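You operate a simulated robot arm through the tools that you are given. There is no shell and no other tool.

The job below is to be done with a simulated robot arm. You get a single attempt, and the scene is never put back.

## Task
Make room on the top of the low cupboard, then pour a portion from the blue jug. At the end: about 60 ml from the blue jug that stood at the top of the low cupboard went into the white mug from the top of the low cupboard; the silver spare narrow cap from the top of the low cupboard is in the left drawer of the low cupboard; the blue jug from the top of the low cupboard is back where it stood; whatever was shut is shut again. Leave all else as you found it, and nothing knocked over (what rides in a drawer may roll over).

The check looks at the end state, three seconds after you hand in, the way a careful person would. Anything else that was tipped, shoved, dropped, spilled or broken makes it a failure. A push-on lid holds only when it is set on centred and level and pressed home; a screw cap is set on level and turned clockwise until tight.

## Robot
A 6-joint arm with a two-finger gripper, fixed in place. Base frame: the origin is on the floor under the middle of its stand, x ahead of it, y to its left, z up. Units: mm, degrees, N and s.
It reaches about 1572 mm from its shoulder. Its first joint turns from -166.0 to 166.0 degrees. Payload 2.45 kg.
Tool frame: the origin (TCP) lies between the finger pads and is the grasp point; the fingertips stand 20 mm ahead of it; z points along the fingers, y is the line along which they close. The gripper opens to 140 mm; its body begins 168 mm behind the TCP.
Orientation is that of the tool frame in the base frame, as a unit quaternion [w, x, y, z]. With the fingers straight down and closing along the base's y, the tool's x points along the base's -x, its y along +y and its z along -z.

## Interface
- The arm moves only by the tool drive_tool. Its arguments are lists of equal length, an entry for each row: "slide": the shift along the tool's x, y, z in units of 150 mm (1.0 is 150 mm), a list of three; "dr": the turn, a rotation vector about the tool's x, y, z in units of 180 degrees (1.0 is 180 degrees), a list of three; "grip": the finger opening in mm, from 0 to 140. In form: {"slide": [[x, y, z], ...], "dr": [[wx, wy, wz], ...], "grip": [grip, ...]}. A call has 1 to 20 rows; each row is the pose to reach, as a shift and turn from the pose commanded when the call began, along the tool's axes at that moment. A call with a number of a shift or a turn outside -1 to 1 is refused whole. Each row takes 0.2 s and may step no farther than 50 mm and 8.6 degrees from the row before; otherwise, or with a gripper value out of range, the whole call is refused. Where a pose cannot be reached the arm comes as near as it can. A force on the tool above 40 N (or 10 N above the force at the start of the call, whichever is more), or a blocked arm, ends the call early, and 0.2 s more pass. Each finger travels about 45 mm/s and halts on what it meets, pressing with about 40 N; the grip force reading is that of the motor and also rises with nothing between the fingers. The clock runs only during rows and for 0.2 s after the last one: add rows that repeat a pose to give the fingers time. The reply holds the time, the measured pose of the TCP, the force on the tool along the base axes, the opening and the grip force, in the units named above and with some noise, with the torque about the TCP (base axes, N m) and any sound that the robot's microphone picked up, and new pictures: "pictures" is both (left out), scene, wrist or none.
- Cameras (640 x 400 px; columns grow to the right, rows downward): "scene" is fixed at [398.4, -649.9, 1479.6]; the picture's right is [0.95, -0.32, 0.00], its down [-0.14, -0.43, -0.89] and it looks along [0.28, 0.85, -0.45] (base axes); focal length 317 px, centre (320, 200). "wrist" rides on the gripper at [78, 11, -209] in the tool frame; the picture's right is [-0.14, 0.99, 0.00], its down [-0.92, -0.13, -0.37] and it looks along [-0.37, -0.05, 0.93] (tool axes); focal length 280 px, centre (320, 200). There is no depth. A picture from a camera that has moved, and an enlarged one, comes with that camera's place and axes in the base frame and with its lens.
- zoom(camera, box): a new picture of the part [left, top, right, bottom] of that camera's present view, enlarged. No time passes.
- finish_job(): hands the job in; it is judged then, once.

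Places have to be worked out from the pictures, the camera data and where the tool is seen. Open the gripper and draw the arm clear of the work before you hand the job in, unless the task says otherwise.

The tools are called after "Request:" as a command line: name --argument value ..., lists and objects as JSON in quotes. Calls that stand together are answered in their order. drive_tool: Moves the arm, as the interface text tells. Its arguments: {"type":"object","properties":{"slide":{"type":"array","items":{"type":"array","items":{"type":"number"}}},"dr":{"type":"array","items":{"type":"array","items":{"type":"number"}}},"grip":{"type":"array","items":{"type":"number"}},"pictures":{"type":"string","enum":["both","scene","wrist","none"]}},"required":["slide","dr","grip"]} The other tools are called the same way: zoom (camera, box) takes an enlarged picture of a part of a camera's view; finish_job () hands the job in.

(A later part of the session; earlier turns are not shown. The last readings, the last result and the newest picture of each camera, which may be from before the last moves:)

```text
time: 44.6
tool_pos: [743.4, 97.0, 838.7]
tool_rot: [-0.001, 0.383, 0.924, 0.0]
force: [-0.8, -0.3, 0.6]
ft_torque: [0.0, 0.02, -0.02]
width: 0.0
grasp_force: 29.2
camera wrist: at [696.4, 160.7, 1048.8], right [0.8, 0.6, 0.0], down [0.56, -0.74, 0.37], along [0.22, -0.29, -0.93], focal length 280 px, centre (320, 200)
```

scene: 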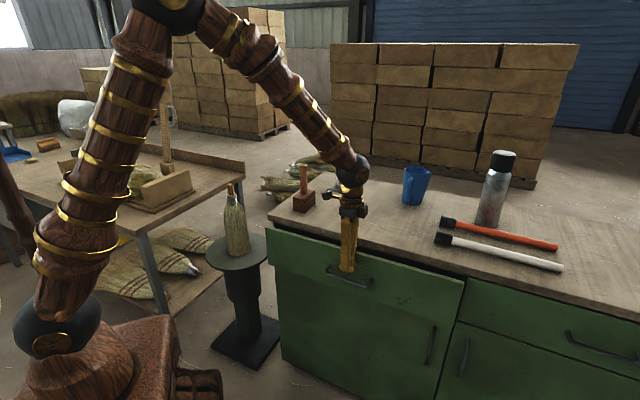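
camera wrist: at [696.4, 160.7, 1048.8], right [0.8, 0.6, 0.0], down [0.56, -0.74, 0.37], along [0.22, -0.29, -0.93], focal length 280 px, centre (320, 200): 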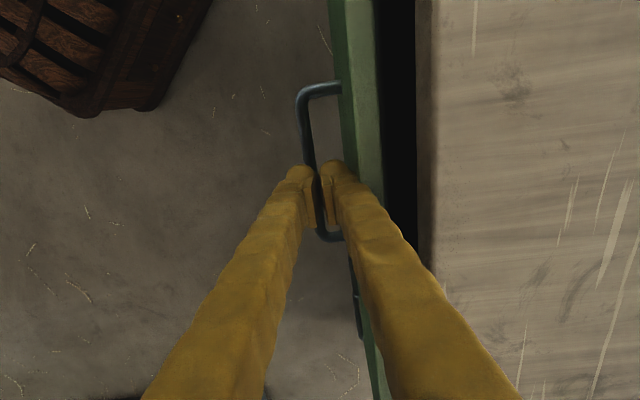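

The panel is about 40 mm from shut. To avoid the fingers meeting the worktop edge, I back off, lower to handle height and will push the last part on the handle bar itself.

Request:
drive_tool --slide '[[0, -0.18, 0], [0, -0.37, 0], [0, -0.37, 0.2], [0, -0.37, 0.4]]' --dr '[[0, 0, 0], [0, 0, 0], [0, 0, 0], [0, 0, 0]]' --grip '[0, 0, 0, 0]' --pictures "both"

Request:
zoom --camera "scene" --box '[260, 220, 420, 320]'

```text
time: 45.6
tool_pos: [705.1, 56.4, 777.5]
tool_rot: [0.0, 0.384, 0.923, 0.0]
force: [0.1, 0.5, 1.0]
ft_torque: [-0.04, -0.02, 0.02]
width: 0.1
grasp_force: 29.4
camera wrist: at [657.4, 120.4, 988.7], right [0.8, 0.6, 0.0], down [0.56, -0.74, 0.37], along [0.22, -0.29, -0.93], focal length 280 px, centre (320, 200)
```

scene: 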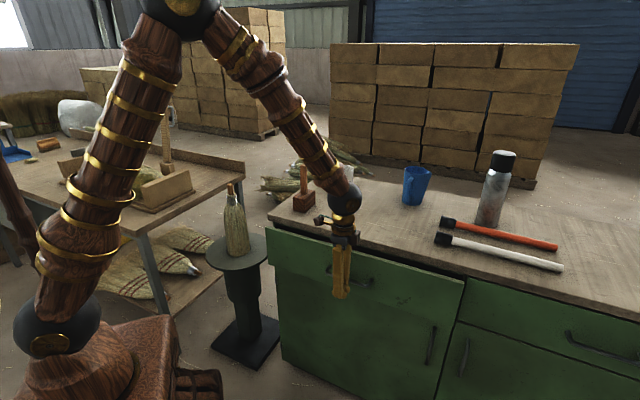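
wrist: 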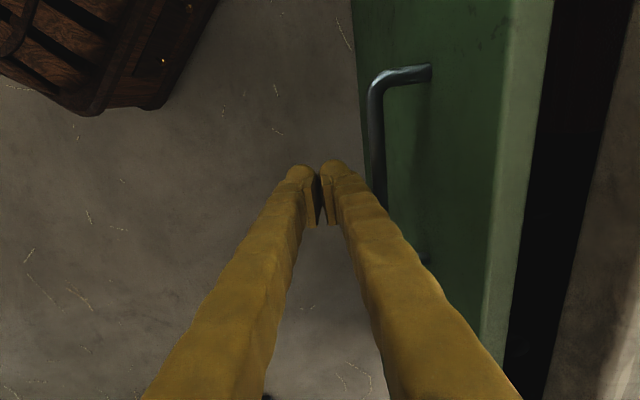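

```text
4.00 times, centred on (340, 270) of scene
camera zoom: at [398.4, -649.9, 1479.6], right [0.95, -0.32, 0.0], down [-0.14, -0.43, -0.89], along [0.28, 0.85, -0.45], focal length 1267 px, centre (240, -80)
```

zoom: 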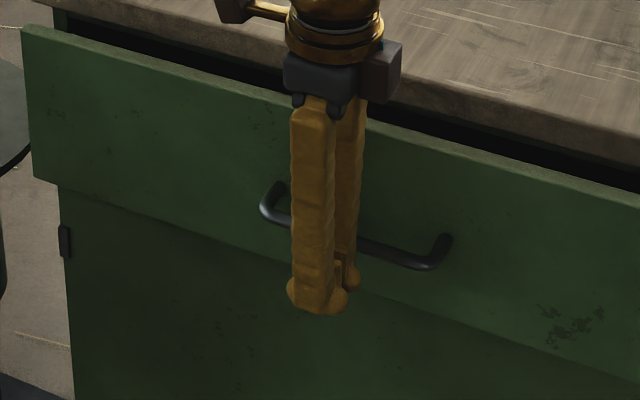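

The fingers are in front of the handle bar now. I push the bar inward in small rows until the drawer seats; the force guard will stop me.

Request:
drive_tool --slide '[[0, 0.07, 0], [0, 0.14, 0], [0, 0.2, 0], [0, 0.25, 0], [0, 0.3, 0], [0, 0.34, 0], [0, 0.38, 0]]' --dr '[[0, 0, 0], [0, 0, 0], [0, 0, 0], [0, 0, 0], [0, 0, 0], [0, 0, 0], [0, 0, 0]]' --grip '[0, 0, 0, 0, 0, 0, 0]' --pictures "both"

Request:
zoom --camera "scene" --box '[260, 200, 480, 338]'

```text
time: 47.2
tool_pos: [743.7, 95.9, 777.6]
tool_rot: [-0.001, 0.383, 0.924, -0.001]
force: [-21.4, -30.9, 12.7]
ft_torque: [0.23, -0.21, 0.09]
width: 0.0
grasp_force: 29.6
camera wrist: at [696.6, 160.0, 988.9], right [0.8, 0.6, 0.0], down [0.56, -0.74, 0.37], along [0.22, -0.29, -0.93], focal length 280 px, centre (320, 200)
```

scene: 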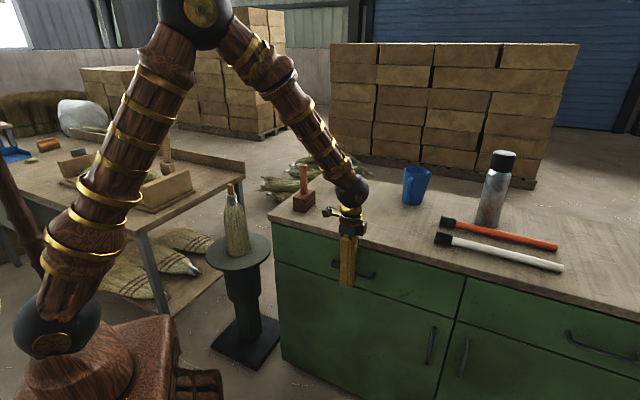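
wrist: 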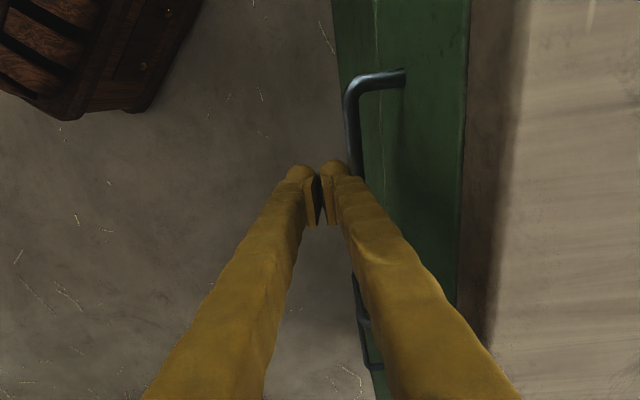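

```text
2.90 times, centred on (370, 269) of scene
camera zoom: at [398.4, -649.9, 1479.6], right [0.95, -0.32, 0.0], down [-0.14, -0.43, -0.89], along [0.28, 0.85, -0.45], focal length 918 px, centre (175, 0)
```

zoom: 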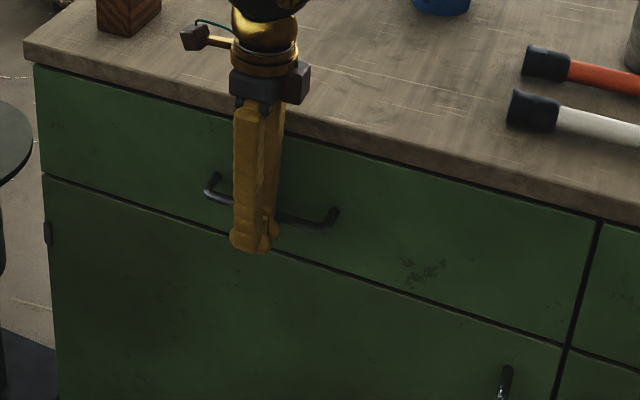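

The drawer has seated (about 38 N against the stop) and looks flush. I back away and rise, then compare with the starting picture.

Request:
drive_tool --slide '[[0, -0.15, 0], [0, -0.35, 0], [0, -0.5, 0], [0, -0.5, -0.3], [0, -0.5, -0.6], [0, -0.5, -0.9]]' --dr '[[0, 0, 0], [0, 0, 0], [0, 0, 0], [0, 0, 0], [0, 0, 0], [0, 0, 0]]' --grip '[0, 0, 0, 20, 40, 60]' --pictures "both"

Request:
zoom --camera "scene" --box '[260, 190, 420, 290]'

Request:
zoom --camera "scene" --box '[380, 240, 540, 340]'

```text
time: 48.6
tool_pos: [691.6, 44.1, 914.9]
tool_rot: [0.0, 0.382, 0.924, 0.0]
force: [0.6, 0.3, -0.8]
ft_torque: [0.01, -0.01, 0.0]
width: 60.1
grasp_force: 0.1
camera wrist: at [644.1, 108.3, 1124.2], right [0.8, 0.6, 0.0], down [0.56, -0.74, 0.37], along [0.22, -0.29, -0.93], focal length 280 px, centre (320, 200)
```

scene: 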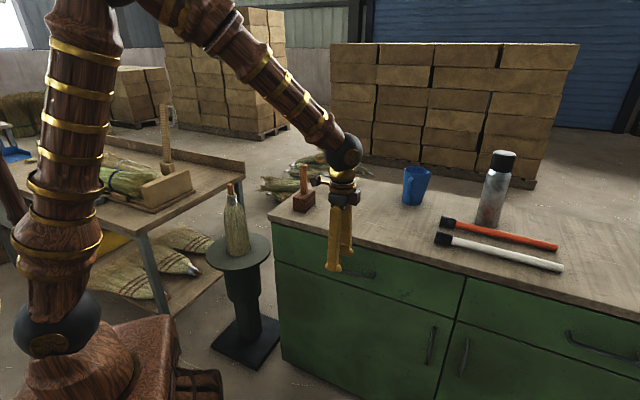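
wrist: 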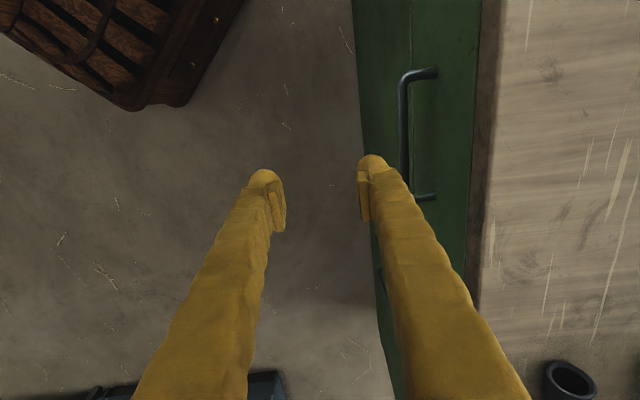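

```text
4.00 times, centred on (340, 240) of scene
camera zoom: at [398.4, -649.9, 1479.6], right [0.95, -0.32, 0.0], down [-0.14, -0.43, -0.89], along [0.28, 0.85, -0.45], focal length 1267 px, centre (240, 40)
```

zoom: 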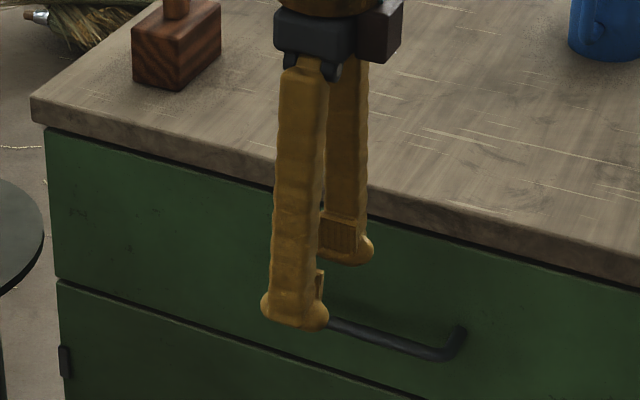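

```text
4.00 times, centred on (460, 290) of scene
camera zoom: at [398.4, -649.9, 1479.6], right [0.95, -0.32, 0.0], down [-0.14, -0.43, -0.89], along [0.28, 0.85, -0.45], focal length 1267 px, centre (-240, -160)
```

zoom: 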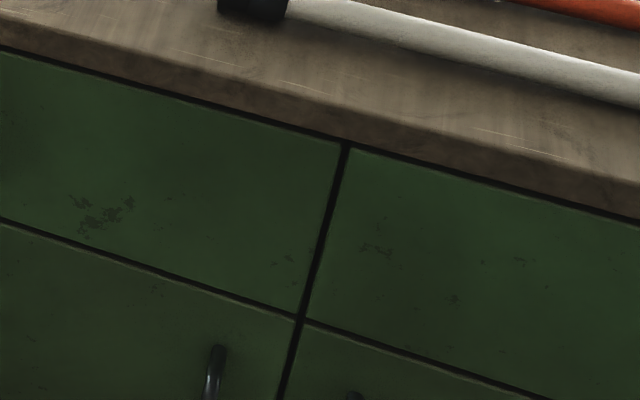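

The drawer is shut flush again exactly like at the start, with the cap inside. Next I raise the arm and move near the jug to look inside it from above.

Request:
drive_tool --slide '[[-0.05, 0.1, -0.25], [-0.1, 0.2, -0.5], [-0.15, 0.3, -0.75], [-0.2, 0.4, -1.0]]' --dr '[[0, 0, 0], [0, 0, 0], [0, 0, 0], [0, 0, 0]]' --grip '[60, 60, 60, 60]' --pictures "none"

Request:
drive_tool --slide '[[-0.1, 0.255, -0.05], [-0.2, 0.51, -0.1], [-0.3, 0.765, -0.15], [-0.4, 1.0, -0.2]]' --dr '[[0, 0, 0], [0, 0, 0], [0, 0, 0], [0, 0, 0]]' --grip '[60, 60, 60, 60]' --pictures "none"

Request:
drive_tool --slide '[[-0.1, 0.255, -0.05], [-0.2, 0.51, -0.1], [-0.3, 0.765, -0.15], [-0.4, 1.0, -0.2]]' --dr '[[0, 0, 0], [0, 0, 0], [0, 0, 0], [0, 0, 0]]' --grip '[60, 60, 60, 60]' --pictures "both"

```text
time: 49.6
tool_pos: [755.2, 64.7, 1064.2]
tool_rot: [0.0, 0.383, 0.924, -0.001]
force: [0.8, 0.6, 0.1]
ft_torque: [0.0, 0.02, 0.02]
width: 60.3
grasp_force: 0.2
```

```text
time: 50.6
tool_pos: [904.8, 129.6, 1094.4]
tool_rot: [0.0, 0.383, 0.924, 0.0]
force: [1.2, -0.8, 0.1]
ft_torque: [0.0, 0.0, 0.02]
width: 60.1
grasp_force: 0.0
```

```text
time: 51.6
tool_pos: [1053.7, 192.9, 1124.3]
tool_rot: [0.001, 0.383, 0.924, 0.0]
force: [0.2, 0.6, 0.7]
ft_torque: [0.0, -0.07, -0.01]
width: 60.1
grasp_force: 0.1
camera wrist: at [1006.4, 256.2, 1334.2], right [0.8, 0.6, 0.0], down [0.56, -0.74, 0.37], along [0.22, -0.29, -0.93], focal length 280 px, centre (320, 200)
```

scene: 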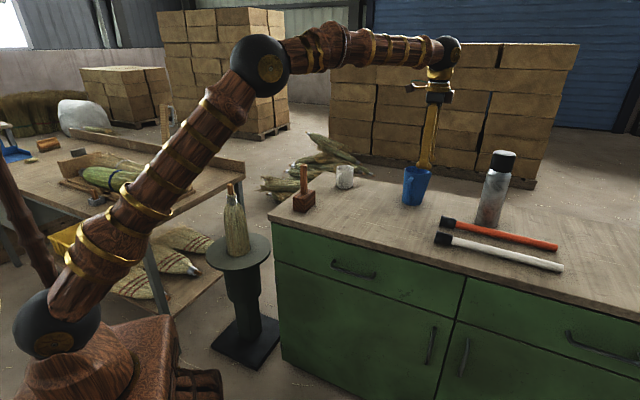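
wrist: 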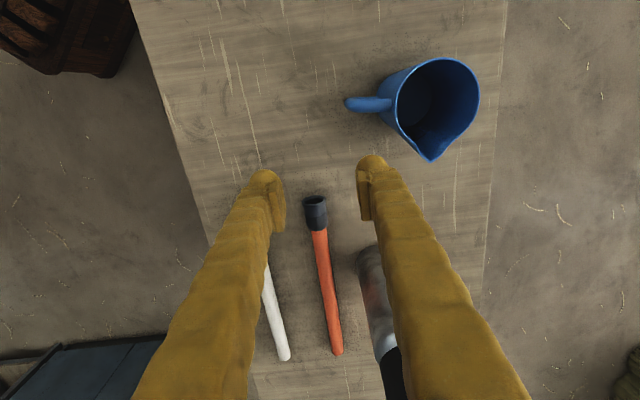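

Good view into the jug. I zoom in to see its contents, spout and handle directions.

Request:
zoom --camera "wrist" --box '[330, 40, 500, 170]'

Request:
zoom --camera "scene" --box '[370, 145, 470, 220]'

```text
3.08 times, centred on (415, 105) of wrist
camera zoom: at [1006.4, 256.2, 1334.2], right [0.8, 0.6, 0.0], down [0.56, -0.74, 0.37], along [0.22, -0.29, -0.93], focal length 863 px, centre (28, 492)
```

zoom: 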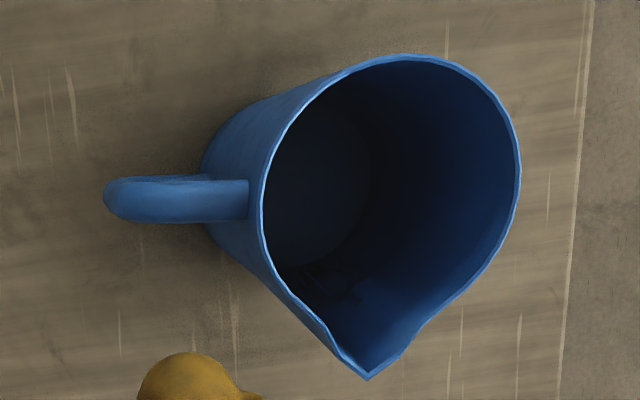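

```text
5.33 times, centred on (420, 182) of scene
camera zoom: at [398.4, -649.9, 1479.6], right [0.95, -0.32, 0.0], down [-0.14, -0.43, -0.89], along [0.28, 0.85, -0.45], focal length 1690 px, centre (-213, 293)
```

zoom: 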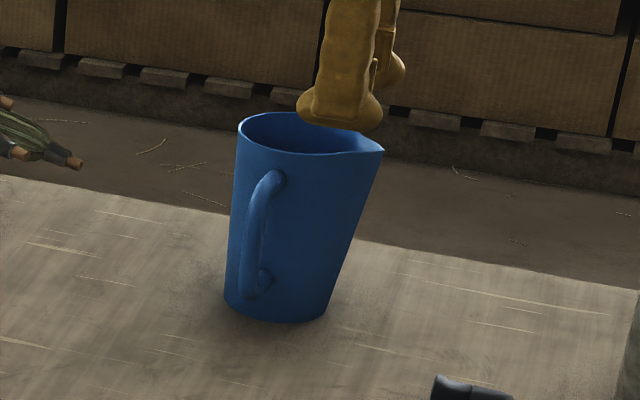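

I take a closer zoom on the jug's inside to judge the liquid level.

Request:
zoom --camera "wrist" --box '[390, 60, 470, 130]'

Request:
zoom --camera "wrist" --box '[395, 90, 455, 150]'

```text
5.71 times, centred on (430, 95) of wrist
camera zoom: at [1006.4, 256.2, 1334.2], right [0.8, 0.6, 0.0], down [0.56, -0.74, 0.37], along [0.22, -0.29, -0.93], focal length 1602 px, centre (-309, 800)
```

zoom: 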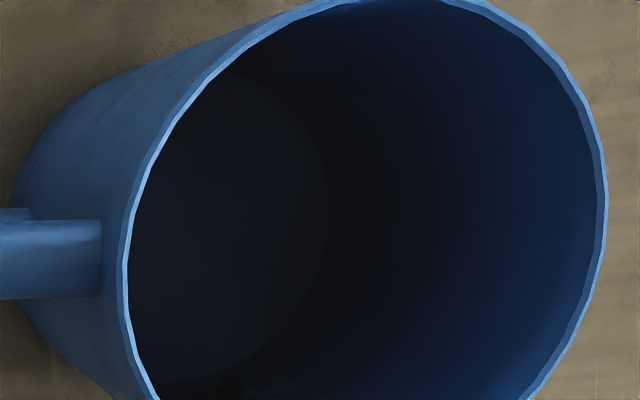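

```text
6.67 times, centred on (425, 120) of wrist
camera zoom: at [1006.4, 256.2, 1334.2], right [0.8, 0.6, 0.0], down [0.56, -0.74, 0.37], along [0.22, -0.29, -0.93], focal length 1869 px, centre (-380, 733)
```

zoom: 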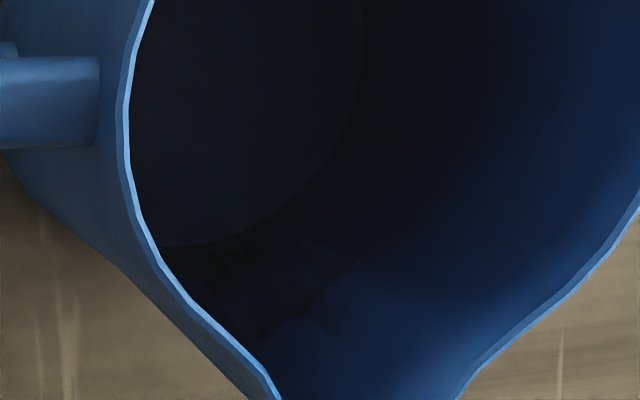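

The jug's spout points at about -50°, its handle at about 220°, and the jug axis is near (1110, 316), about 134 mm tall. I turn the tool to approach along 40° heading, pitched 30° down, closing sideways, and hover short of the jug with the fingers wide open.

Request:
drive_tool --slide '[[0.0293, -0.0205, -0.0025], [0.0586, -0.0411, -0.0051], [0.0879, -0.0616, -0.0076], [0.1172, -0.0822, -0.0102], [0.1465, -0.1027, -0.0127], [0.1758, -0.1232, -0.0152], [0.2052, -0.1438, -0.0178], [0.2345, -0.1643, -0.0203], [0.2638, -0.1848, -0.0228], [0.2931, -0.2054, -0.0254], [0.3224, -0.2259, -0.0279], [0.3517, -0.2465, -0.0305], [0.381, -0.267, -0.033]]' --dr '[[-0.01888, -0.0206, -0.03271], [-0.03777, -0.0412, -0.06542], [-0.05665, -0.0618, -0.09812], [-0.07554, -0.0824, -0.13083], [-0.09442, -0.103, -0.16354], [-0.11331, -0.1236, -0.19625], [-0.13219, -0.1442, -0.22895], [-0.15108, -0.1648, -0.26166], [-0.16996, -0.1854, -0.29437], [-0.18885, -0.206, -0.32708], [-0.20773, -0.2266, -0.35978], [-0.22662, -0.2472, -0.39249], [-0.2455, -0.2678, -0.4252]]' --grip '[60, 60, 60, 70, 80, 90, 100, 110, 115, 115, 115, 115, 115]' --pictures "both"

```text
time: 54.4
tool_pos: [983.4, 205.0, 1127.9]
tool_rot: [0.471, -0.296, 0.813, 0.171]
force: [-0.4, 0.3, -0.6]
ft_torque: [-0.01, 0.04, -0.03]
width: 114.8
grasp_force: 0.0
camera wrist: at [808.4, 72.5, 1166.5], right [-0.58, 0.8, 0.12], down [0.19, -0.01, 0.98], along [0.79, 0.6, -0.15], focal length 280 px, centre (320, 200)
```

scene: 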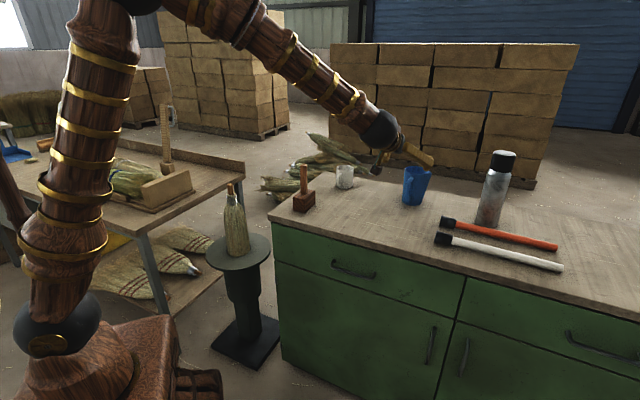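
wrist: 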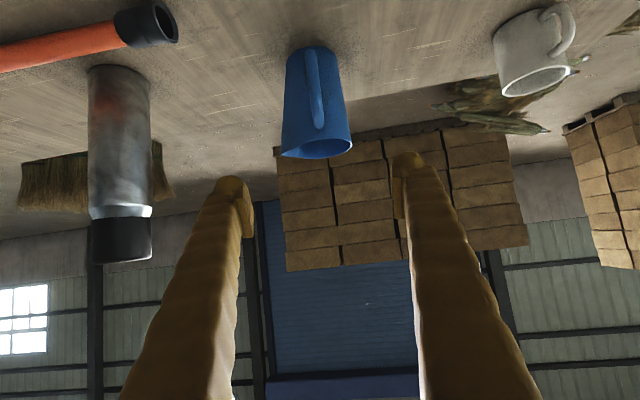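

I zoom on the jug in this view to fine-tune the approach.

Request:
zoom --camera "wrist" --box '[240, 20, 400, 180]'

Request:
zoom --camera "wrist" --box '[470, 0, 610, 110]'

```text
2.50 times, centred on (320, 100) of wrist
camera zoom: at [808.4, 72.5, 1166.5], right [-0.58, 0.8, 0.12], down [0.19, -0.01, 0.98], along [0.79, 0.6, -0.15], focal length 701 px, centre (320, 450)
```

zoom: 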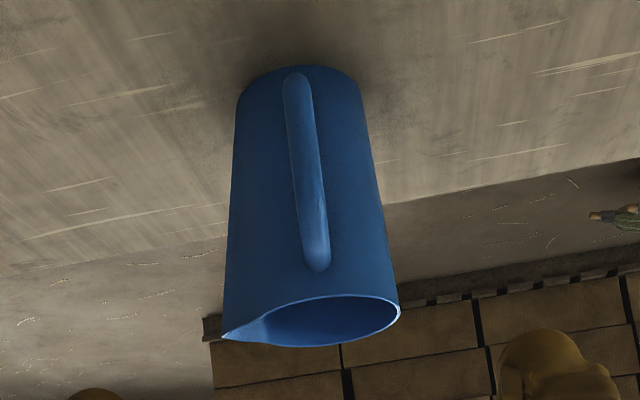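

```text
3.64 times, centred on (540, 55) of wrist
camera zoom: at [808.4, 72.5, 1166.5], right [-0.58, 0.8, 0.12], down [0.19, -0.01, 0.98], along [0.79, 0.6, -0.15], focal length 1020 px, centre (-480, 727)
```

zoom: 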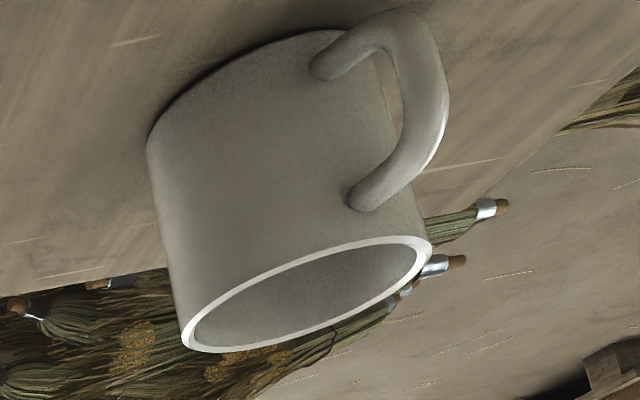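

Refined: jug axis about (1108, 315), mug centre about (907, 530) with its rim near z=989. I drop onto the approach line, still about 170 mm short of the jug.

Request:
drive_tool --slide '[[0.144, 0.009, 0.1], [0.288, 0.018, 0.2], [0.431, 0.028, 0.3], [0.431, 0.028, 0.5], [0.431, 0.028, 0.7]]' --dr '[[0, 0, 0], [0, 0, 0], [0, 0, 0], [0, 0, 0], [0, 0, 0]]' --grip '[115, 115, 115, 115, 115]' --pictures "both"

Request:
zoom --camera "wrist" --box '[220, 20, 420, 200]'

Request:
zoom --camera "scene" --box '[350, 130, 510, 230]'

```text
time: 55.6
tool_pos: [1026.4, 247.9, 1020.0]
tool_rot: [0.471, -0.296, 0.813, 0.171]
force: [0.1, -0.5, 0.1]
ft_torque: [0.0, 0.05, 0.03]
width: 114.9
grasp_force: 0.2
camera wrist: at [850.1, 114.6, 1058.4], right [-0.58, 0.8, 0.12], down [0.19, -0.01, 0.98], along [0.79, 0.6, -0.15], focal length 280 px, centre (320, 200)
```

scene: 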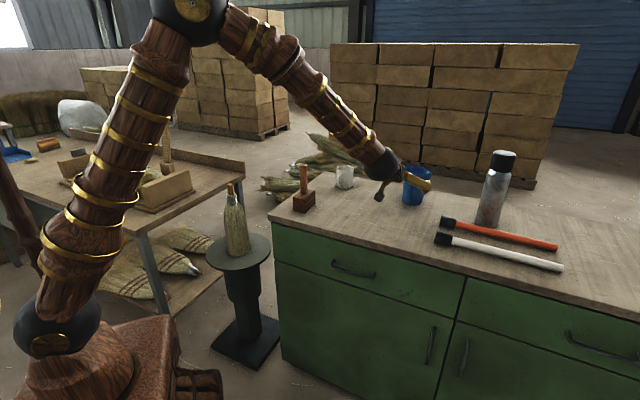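
wrist: 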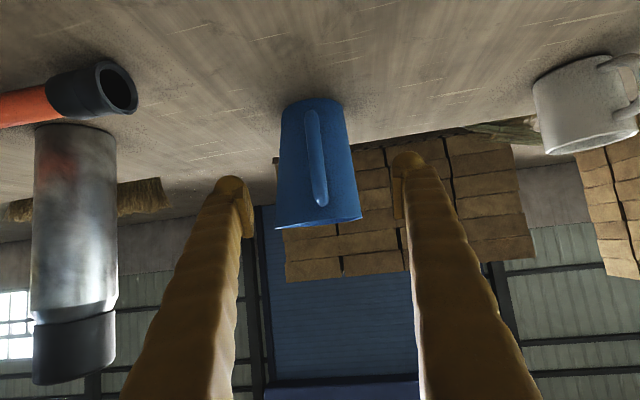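

```text
2.22 times, centred on (320, 110) of wrist
camera zoom: at [850.1, 114.6, 1058.4], right [-0.58, 0.8, 0.12], down [0.19, -0.01, 0.98], along [0.79, 0.6, -0.15], focal length 623 px, centre (320, 400)
```

zoom: 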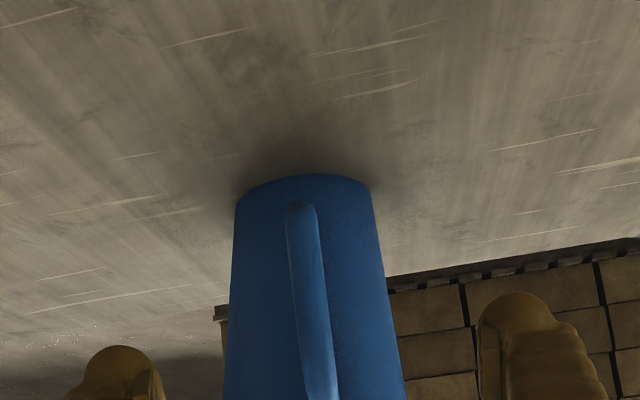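

```text
4.00 times, centred on (430, 180) of scene
camera zoom: at [398.4, -649.9, 1479.6], right [0.95, -0.32, 0.0], down [-0.14, -0.43, -0.89], along [0.28, 0.85, -0.45], focal length 1267 px, centre (-120, 280)
```

zoom: 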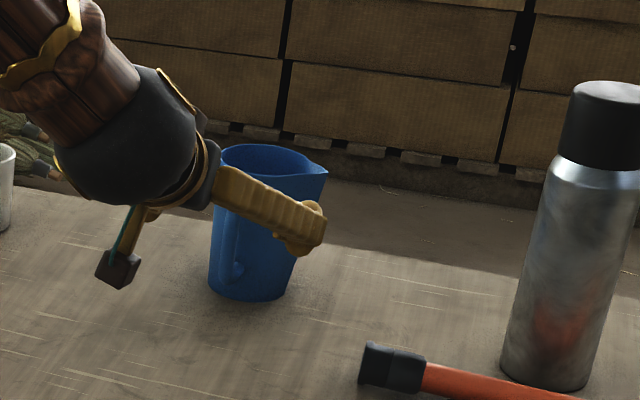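

Alignment is good: the handle and jug lie centrally between the fingers. I advance 75 mm along the tool axis.

Request:
drive_tool --slide '[[0.003, -0.002, 0.17], [0.006, -0.004, 0.34], [0.009, -0.006, 0.5]]' --dr '[[0, 0, 0], [0, 0, 0], [0, 0, 0]]' --grip '[115, 115, 115]' --pictures "both"

Request:
zoom --camera "scene" --box '[350, 130, 510, 230]'

```text
time: 56.4
tool_pos: [1074.1, 286.7, 981.8]
tool_rot: [0.47, -0.296, 0.814, 0.171]
force: [-0.9, 0.2, 0.5]
ft_torque: [-0.02, 0.02, -0.04]
width: 114.7
grasp_force: 0.0
camera wrist: at [899.8, 153.9, 1019.9], right [-0.58, 0.8, 0.12], down [0.19, -0.01, 0.98], along [0.79, 0.6, -0.15], focal length 280 px, centre (320, 200)
```

scene: 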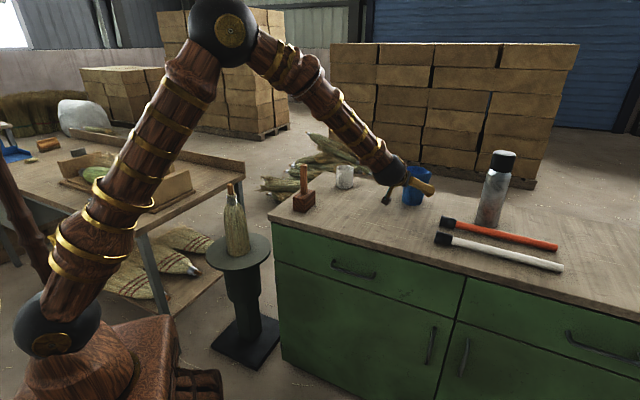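
wrist: 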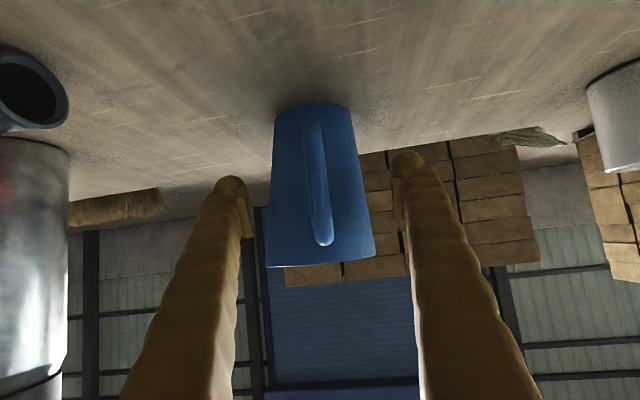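

```text
4.00 times, centred on (430, 180) of scene
camera zoom: at [398.4, -649.9, 1479.6], right [0.95, -0.32, 0.0], down [-0.14, -0.43, -0.89], along [0.28, 0.85, -0.45], focal length 1267 px, centre (-120, 280)
```

zoom: 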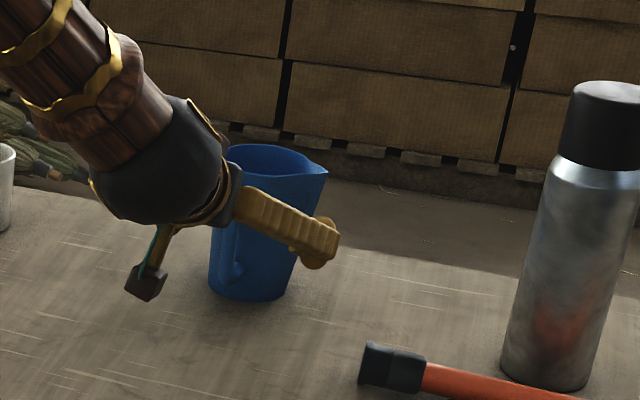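

The jug sits centrally; I advance the last 51 mm, shifting 5 mm toward the spout side because the spout keel makes that side wider.

Request:
drive_tool --slide '[[-0.002, -0.02, 0.12], [-0.004, -0.033, 0.24], [-0.006, -0.033, 0.341]]' --dr '[[0, 0, 0], [0, 0, 0], [0, 0, 0]]' --grip '[115, 115, 115]' --pictures "both"

Request:
zoom --camera "scene" --box '[350, 130, 510, 230]'

Request:
zoom --camera "wrist" --box '[200, 80, 440, 300]'

```text
time: 57.2
tool_pos: [1113.3, 311.2, 956.6]
tool_rot: [0.47, -0.297, 0.814, 0.171]
force: [-0.1, -0.1, 0.2]
ft_torque: [-0.06, 0.02, 0.01]
width: 115.0
grasp_force: 0.0
camera wrist: at [937.4, 179.2, 994.7], right [-0.58, 0.8, 0.12], down [0.19, -0.01, 0.98], along [0.79, 0.6, -0.15], focal length 280 px, centre (320, 200)
```

scene: 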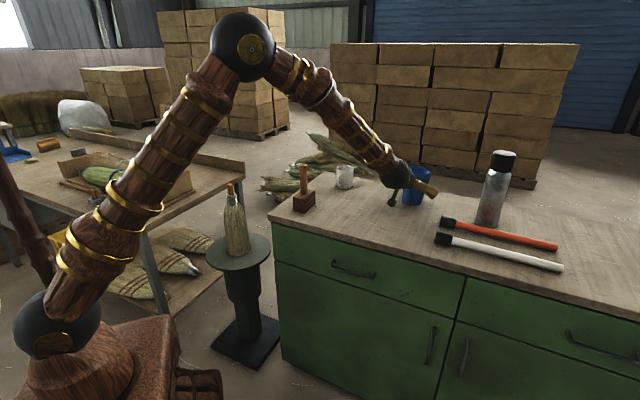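
wrist: 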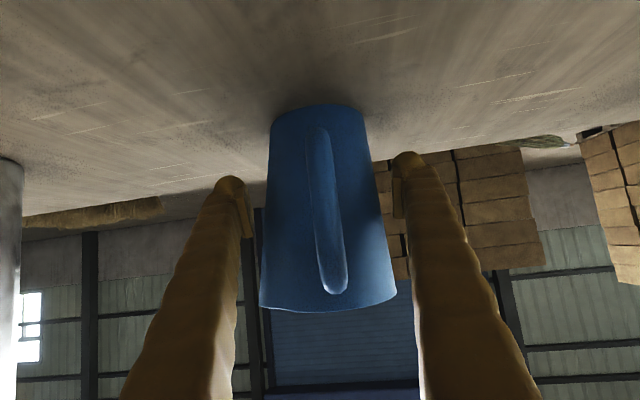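

```text
4.00 times, centred on (430, 180) of scene
camera zoom: at [398.4, -649.9, 1479.6], right [0.95, -0.32, 0.0], down [-0.14, -0.43, -0.89], along [0.28, 0.85, -0.45], focal length 1267 px, centre (-120, 280)
```

zoom: 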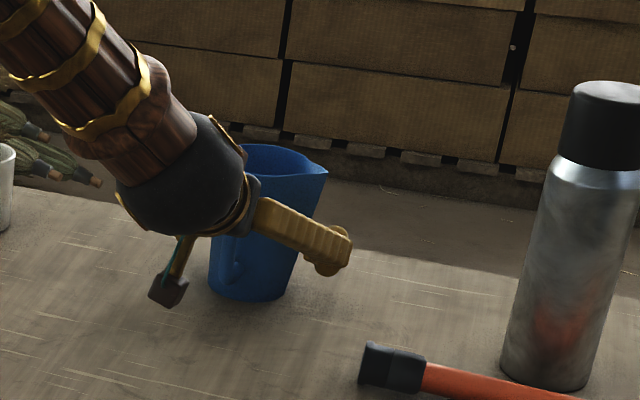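

```text
1.82 times, centred on (320, 190) of wrist
camera zoom: at [937.4, 179.2, 994.7], right [-0.58, 0.8, 0.12], down [0.19, -0.01, 0.98], along [0.79, 0.6, -0.15], focal length 510 px, centre (320, 218)
```

zoom: 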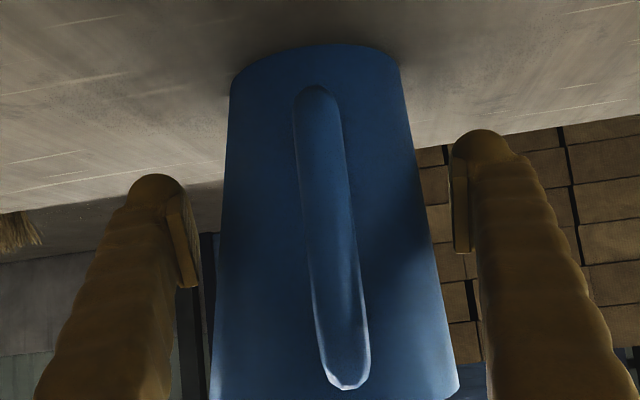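

The jug is nearly centred (left gap about 9 mm, right about 12 mm). I close slowly on the body.

Request:
drive_tool --slide '[[0, -0.01, 0], [0, -0.01, 0], [0, -0.01, 0], [0, -0.01, 0], [0, -0.01, 0], [0, -0.01, 0]]' --dr '[[0, 0, 0], [0, 0, 0], [0, 0, 0], [0, 0, 0], [0, 0, 0], [0, 0, 0]]' --grip '[106, 98, 92, 86, 80, 74]' --pictures "both"

Request:
zoom --camera "wrist" --box '[200, 80, 440, 300]'

```text
time: 58.6
tool_pos: [1114.1, 310.6, 957.2]
tool_rot: [0.47, -0.297, 0.814, 0.171]
force: [-0.2, 0.0, 0.2]
ft_torque: [0.08, -0.11, 0.04]
width: 84.0
grasp_force: 38.1
camera wrist: at [938.4, 178.0, 994.9], right [-0.58, 0.8, 0.12], down [0.19, -0.01, 0.98], along [0.79, 0.6, -0.15], focal length 280 px, centre (320, 200)
```

scene: 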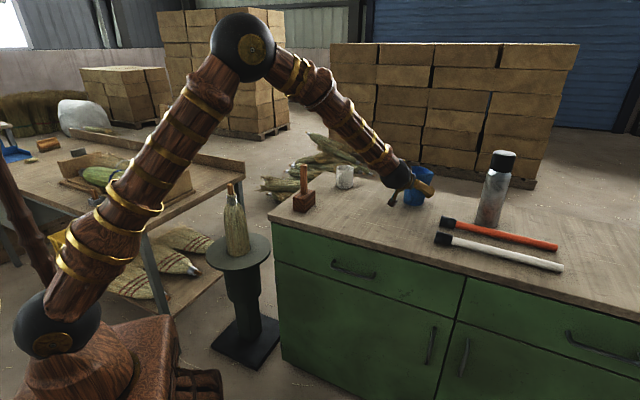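
wrist: 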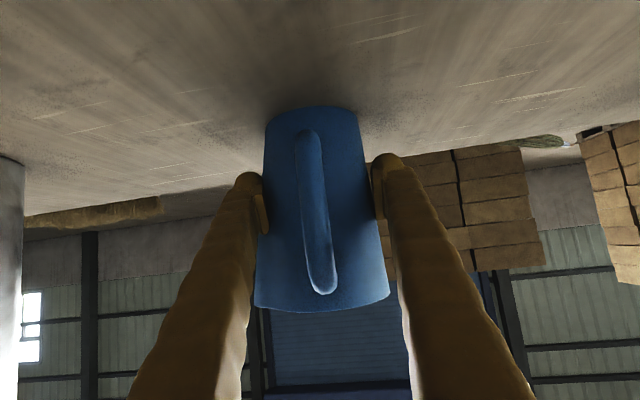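

```text
1.82 times, centred on (320, 190) of wrist
camera zoom: at [938.4, 178.0, 994.9], right [-0.58, 0.8, 0.12], down [0.19, -0.01, 0.98], along [0.79, 0.6, -0.15], focal length 510 px, centre (320, 218)
```

zoom: 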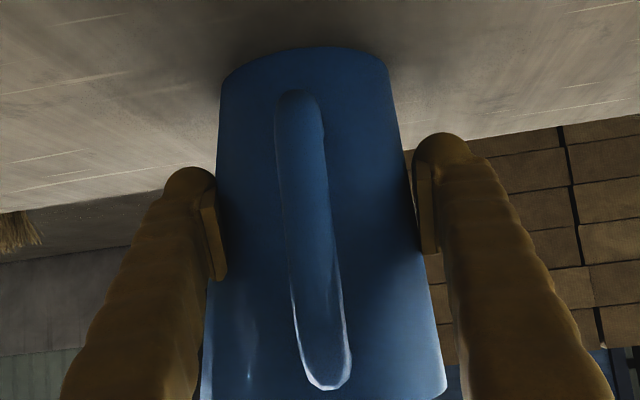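

The jug is gripped (84 mm opening, full force); it slid about 5 mm toward the spout side, which I will undo when setting it back. I lift 30 mm straight up and read its weight.

Request:
drive_tool --slide '[[-0.0289, 0, -0.0167], [-0.0866, 0, -0.05], [-0.1443, 0, -0.0833], [-0.1732, 0, -0.1], [-0.1732, 0, -0.1]]' --dr '[[0, 0, 0], [0, 0, 0], [0, 0, 0], [0, 0, 0], [0, 0, 0]]' --grip '[70, 70, 70, 70, 70]' --pictures "both"

Request:
zoom --camera "scene" --box '[350, 130, 510, 230]'

Request:
zoom --camera "wrist" --box '[200, 80, 440, 300]'

```text
time: 59.8
tool_pos: [1115.2, 309.7, 985.8]
tool_rot: [0.47, -0.297, 0.814, 0.171]
force: [-0.7, -0.4, -4.0]
ft_torque: [-0.02, 0.0, 0.0]
width: 83.8
grasp_force: 40.0
camera wrist: at [939.2, 178.0, 1024.5], right [-0.58, 0.8, 0.12], down [0.19, -0.01, 0.98], along [0.79, 0.6, -0.15], focal length 280 px, centre (320, 200)
```

scene: 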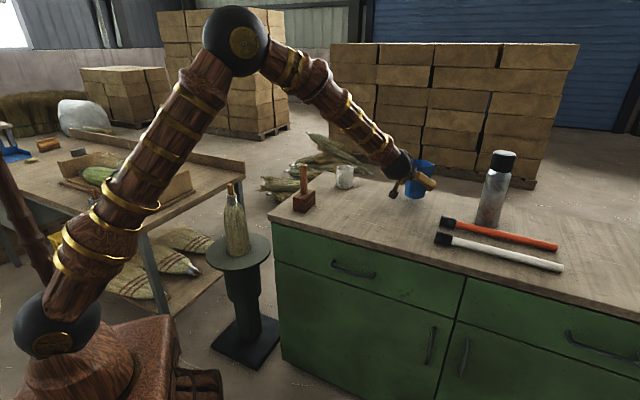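
wrist: 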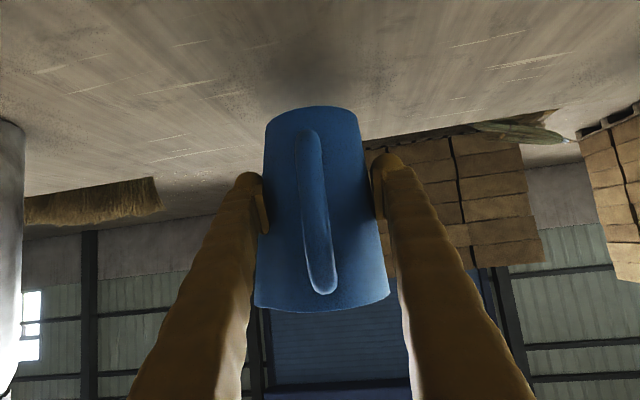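

```text
4.00 times, centred on (430, 180) of scene
camera zoom: at [398.4, -649.9, 1479.6], right [0.95, -0.32, 0.0], down [-0.14, -0.43, -0.89], along [0.28, 0.85, -0.45], focal length 1267 px, centre (-120, 280)
```

zoom: 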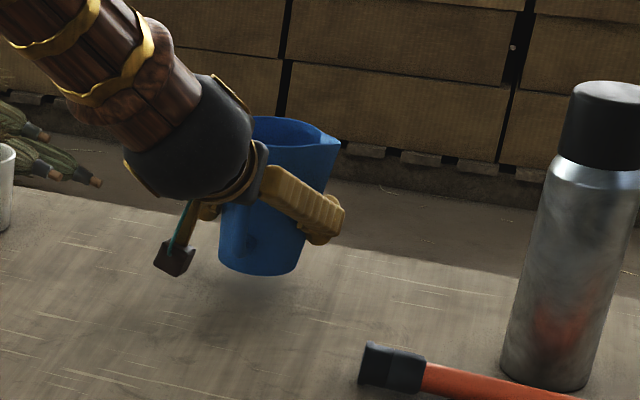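

```text
1.82 times, centred on (320, 190) of wrist
camera zoom: at [939.2, 178.0, 1024.5], right [-0.58, 0.8, 0.12], down [0.19, -0.01, 0.98], along [0.79, 0.6, -0.15], focal length 510 px, centre (320, 218)
```

zoom: 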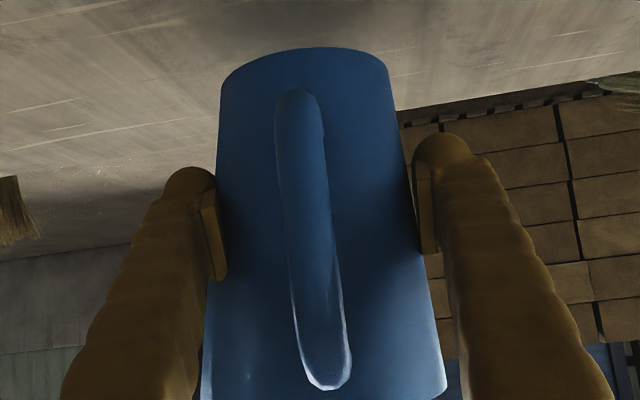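

The jug is off the surface, level, and weighs about 4 N. I take several still readings to average its weight before pouring.

Request:
drive_tool --slide '[[0, 0, 0], [0, 0, 0]]' --dr '[[0, 0, 0], [0, 0, 0]]' --grip '[70, 70]' --pictures "none"

Request:
drive_tool --slide '[[0, 0, 0]]' --dr '[[0, 0, 0]]' --grip '[70]' --pictures "none"

Request:
drive_tool --slide '[[0, 0, 0]]' --dr '[[0, 0, 0]]' --grip '[70]' --pictures "none"

Request:
drive_tool --slide '[[0, 0, 0]]' --dr '[[0, 0, 0]]' --grip '[70]' --pictures "none"

Request:
drive_tool --slide '[[0, 0, 0]]' --dr '[[0, 0, 0]]' --grip '[70]' --pictures "none"

Request:
drive_tool --slide '[[0, 0, 0]]' --dr '[[0, 0, 0]]' --grip '[70]' --pictures "none"

Request:
drive_tool --slide '[[0, 0, 0]]' --dr '[[0, 0, 0]]' --grip '[70]' --pictures "none"

Request:
drive_tool --slide '[[0, 0, 0]]' --dr '[[0, 0, 0]]' --grip '[70]' --pictures "none"

```text
time: 60.4
tool_pos: [1113.9, 309.5, 986.3]
tool_rot: [0.47, -0.296, 0.814, 0.171]
force: [-0.2, -0.1, -3.3]
ft_torque: [-0.01, -0.02, -0.02]
width: 83.4
grasp_force: 40.2
```

```text
time: 60.8
tool_pos: [1114.6, 310.9, 986.1]
tool_rot: [0.469, -0.297, 0.814, 0.171]
force: [0.7, -0.8, -4.6]
ft_torque: [0.05, 0.0, 0.01]
width: 83.6
grasp_force: 40.5
```

```text
time: 61.2
tool_pos: [1115.1, 311.5, 987.2]
tool_rot: [0.469, -0.296, 0.814, 0.171]
force: [-1.1, 0.3, -3.7]
ft_torque: [-0.01, 0.0, 0.01]
width: 83.9
grasp_force: 40.1
```

```text
time: 61.6
tool_pos: [1113.2, 310.3, 987.1]
tool_rot: [0.47, -0.297, 0.814, 0.172]
force: [-0.1, -0.2, -4.5]
ft_torque: [-0.01, 0.04, 0.02]
width: 83.9
grasp_force: 39.3
```

```text
time: 62.0
tool_pos: [1115.4, 310.4, 986.7]
tool_rot: [0.469, -0.296, 0.814, 0.17]
force: [-1.0, 0.3, -4.1]
ft_torque: [0.0, 0.04, 0.02]
width: 83.2
grasp_force: 39.6
```

```text
time: 62.4
tool_pos: [1113.5, 310.7, 987.5]
tool_rot: [0.47, -0.296, 0.814, 0.171]
force: [0.2, -0.9, -3.4]
ft_torque: [0.01, -0.05, 0.02]
width: 83.5
grasp_force: 39.8
```

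```text
time: 62.8
tool_pos: [1113.8, 310.0, 986.4]
tool_rot: [0.47, -0.296, 0.814, 0.171]
force: [-0.1, -0.2, -3.9]
ft_torque: [-0.02, -0.04, 0.04]
width: 83.6
grasp_force: 40.0
```

```text
time: 63.2
tool_pos: [1114.4, 310.5, 984.6]
tool_rot: [0.47, -0.296, 0.814, 0.171]
force: [-0.5, 0.6, -4.1]
ft_torque: [0.04, -0.03, 0.03]
width: 83.5
grasp_force: 40.0
```

The jug with contents weighs about 3.96 N on average. I raise it to 1150 mm smoothly, then carry it over toward the far-left side of the mug (keeping clear of the mallet) and turn 25° on the way.

Request:
drive_tool --slide '[[-0.09, 0, -0.052], [-0.22, 0, -0.127], [-0.37, 0, -0.214], [-0.52, 0, -0.3], [-0.67, 0, -0.387], [-0.82, 0, -0.474], [-0.91, 0, -0.526], [-0.943, 0, -0.545]]' --dr '[[0, 0, 0], [0, 0, 0], [0, 0, 0], [0, 0, 0], [0, 0, 0], [0, 0, 0], [0, 0, 0], [0, 0, 0]]' --grip '[70, 70, 70, 70, 70, 70, 70, 70]' --pictures "none"

Request:
drive_tool --slide '[[0.01, 0.08, -0.01], [0.03, 0.22, -0.027], [0.05, 0.39, -0.048], [0.07, 0.56, -0.068], [0.092, 0.73, -0.089], [0.107, 0.85, -0.103], [0.115, 0.915, -0.111]]' --dr '[[0, 0, 0], [0, 0, 0], [0, 0, 0], [0, 0, 0], [0, 0, 0], [0, 0, 0], [0, 0, 0]]' --grip '[70, 70, 70, 70, 70, 70, 70]' --pictures "both"

```text
time: 65.0
tool_pos: [1114.1, 311.0, 1149.9]
tool_rot: [0.47, -0.297, 0.814, 0.172]
force: [-0.8, -0.1, -4.0]
ft_torque: [0.04, -0.01, 0.03]
width: 83.5
grasp_force: 39.7
```

```text
time: 66.6
tool_pos: [1007.1, 400.1, 1143.5]
tool_rot: [0.469, -0.296, 0.814, 0.171]
force: [1.0, -0.2, -3.5]
ft_torque: [-0.04, 0.0, 0.05]
width: 83.4
grasp_force: 40.2
camera wrist: at [832.6, 268.3, 1180.9], right [-0.58, 0.8, 0.12], down [0.19, -0.01, 0.98], along [0.79, 0.6, -0.15], focal length 280 px, centre (320, 200)
```

scene: 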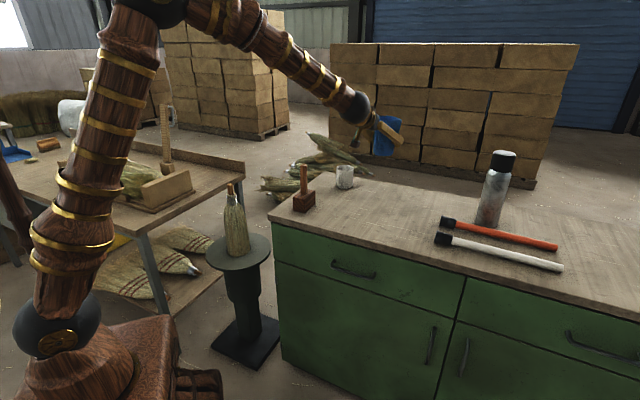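
wrist: 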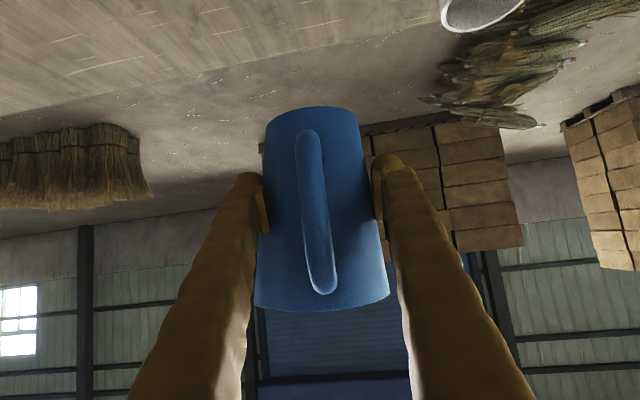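

The jug is carried steadily. I continue over the mug to its far-left side and do the 25° turn in the last part.

Request:
drive_tool --slide '[[0.01, 0.08, -0.01], [0.03, 0.22, -0.027], [0.05, 0.39, -0.048], [0.07, 0.56, -0.068], [0.092, 0.73, -0.089], [0.107, 0.85, -0.103], [0.115, 0.915, -0.111]]' --dr '[[0, 0, 0], [0, 0, 0], [0, 0, 0], [0, 0, 0], [0, 0, 0], [0, 0, 0], [0, 0, 0]]' --grip '[70, 70, 70, 70, 70, 70, 70]' --pictures "none"

Request:
drive_tool --slide '[[0.01, 0.08, -0.01], [0.03, 0.22, -0.027], [0.05, 0.39, -0.048], [0.07, 0.56, -0.068], [0.092, 0.73, -0.089], [0.107, 0.85, -0.103], [0.115, 0.915, -0.111]]' --dr '[[-0.0172, 0, -0.0099], [-0.0344, 0, -0.0198], [-0.0516, 0, -0.0297], [-0.0687, 0, -0.0397], [-0.0859, 0, -0.0496], [-0.1031, 0, -0.0595], [-0.1203, 0, -0.0694]]' --grip '[70, 70, 70, 70, 70, 70, 70]' --pictures "both"

Request:
zoom --camera "scene" --box '[270, 100, 430, 220]'

```text
time: 68.2
tool_pos: [901.6, 491.1, 1137.4]
tool_rot: [0.47, -0.296, 0.814, 0.172]
force: [0.0, -0.3, -4.0]
ft_torque: [-0.02, 0.01, 0.02]
width: 83.2
grasp_force: 40.2
```

```text
time: 69.8
tool_pos: [796.9, 580.5, 1130.5]
tool_rot: [0.421, -0.466, 0.731, 0.268]
force: [-0.4, 0.6, -3.8]
ft_torque: [0.01, -0.02, -0.02]
width: 83.1
grasp_force: 39.9
camera wrist: at [694.1, 387.5, 1168.4], right [-0.87, 0.48, 0.12], down [0.18, 0.07, 0.98], along [0.46, 0.87, -0.15], focal length 280 px, centre (320, 200)
```

scene: 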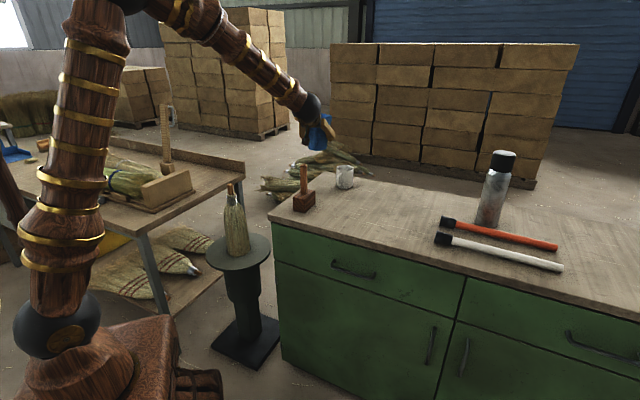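
wrist: 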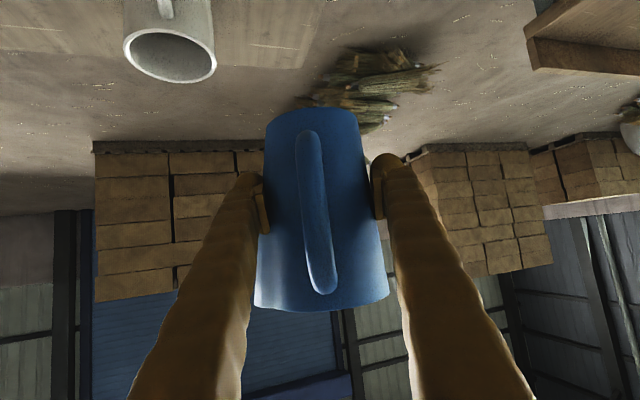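

```text
3.33 times, centred on (350, 160) of scene
camera zoom: at [398.4, -649.9, 1479.6], right [0.95, -0.32, 0.0], down [-0.14, -0.43, -0.89], along [0.28, 0.85, -0.45], focal length 1056 px, centre (220, 333)
```

zoom: 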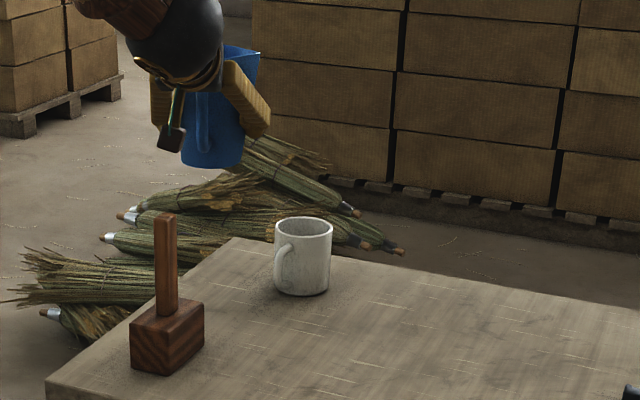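

The jug hangs at the pre-pour spot left of the mug. I zoom on the mug in the wrist view to fix its centre exactly.

Request:
zoom --camera "wrist" --box '[100, 0, 240, 100]'

Request:
zoom --camera "scene" --box '[320, 150, 370, 200]'

```text
4.00 times, centred on (170, 50) of wrist
camera zoom: at [694.1, 387.5, 1168.4], right [-0.87, 0.48, 0.12], down [0.18, 0.07, 0.98], along [0.46, 0.87, -0.15], focal length 1122 px, centre (920, 800)
```

zoom: 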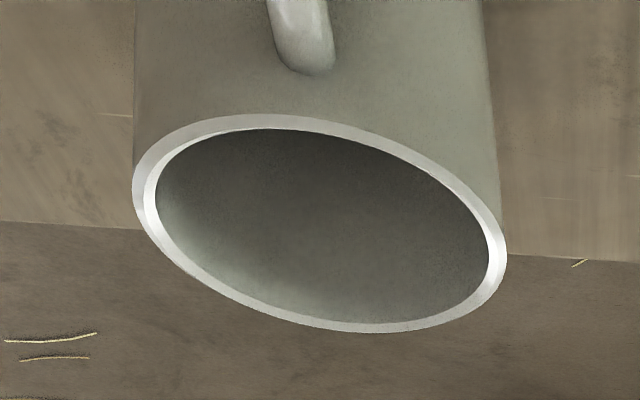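

```text
8.00 times, centred on (345, 175) of scene
camera zoom: at [398.4, -649.9, 1479.6], right [0.95, -0.32, 0.0], down [-0.14, -0.43, -0.89], along [0.28, 0.85, -0.45], focal length 2534 px, centre (120, 400)
```

zoom: 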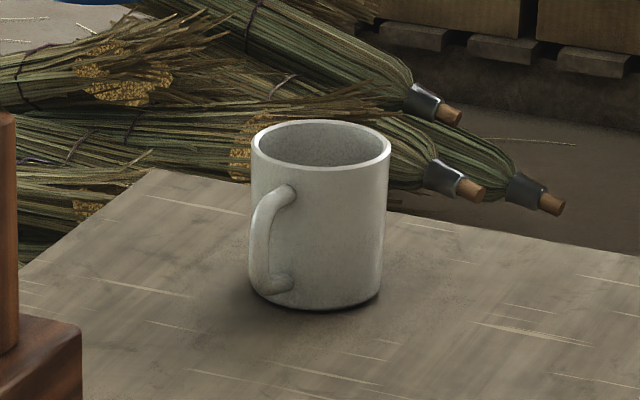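

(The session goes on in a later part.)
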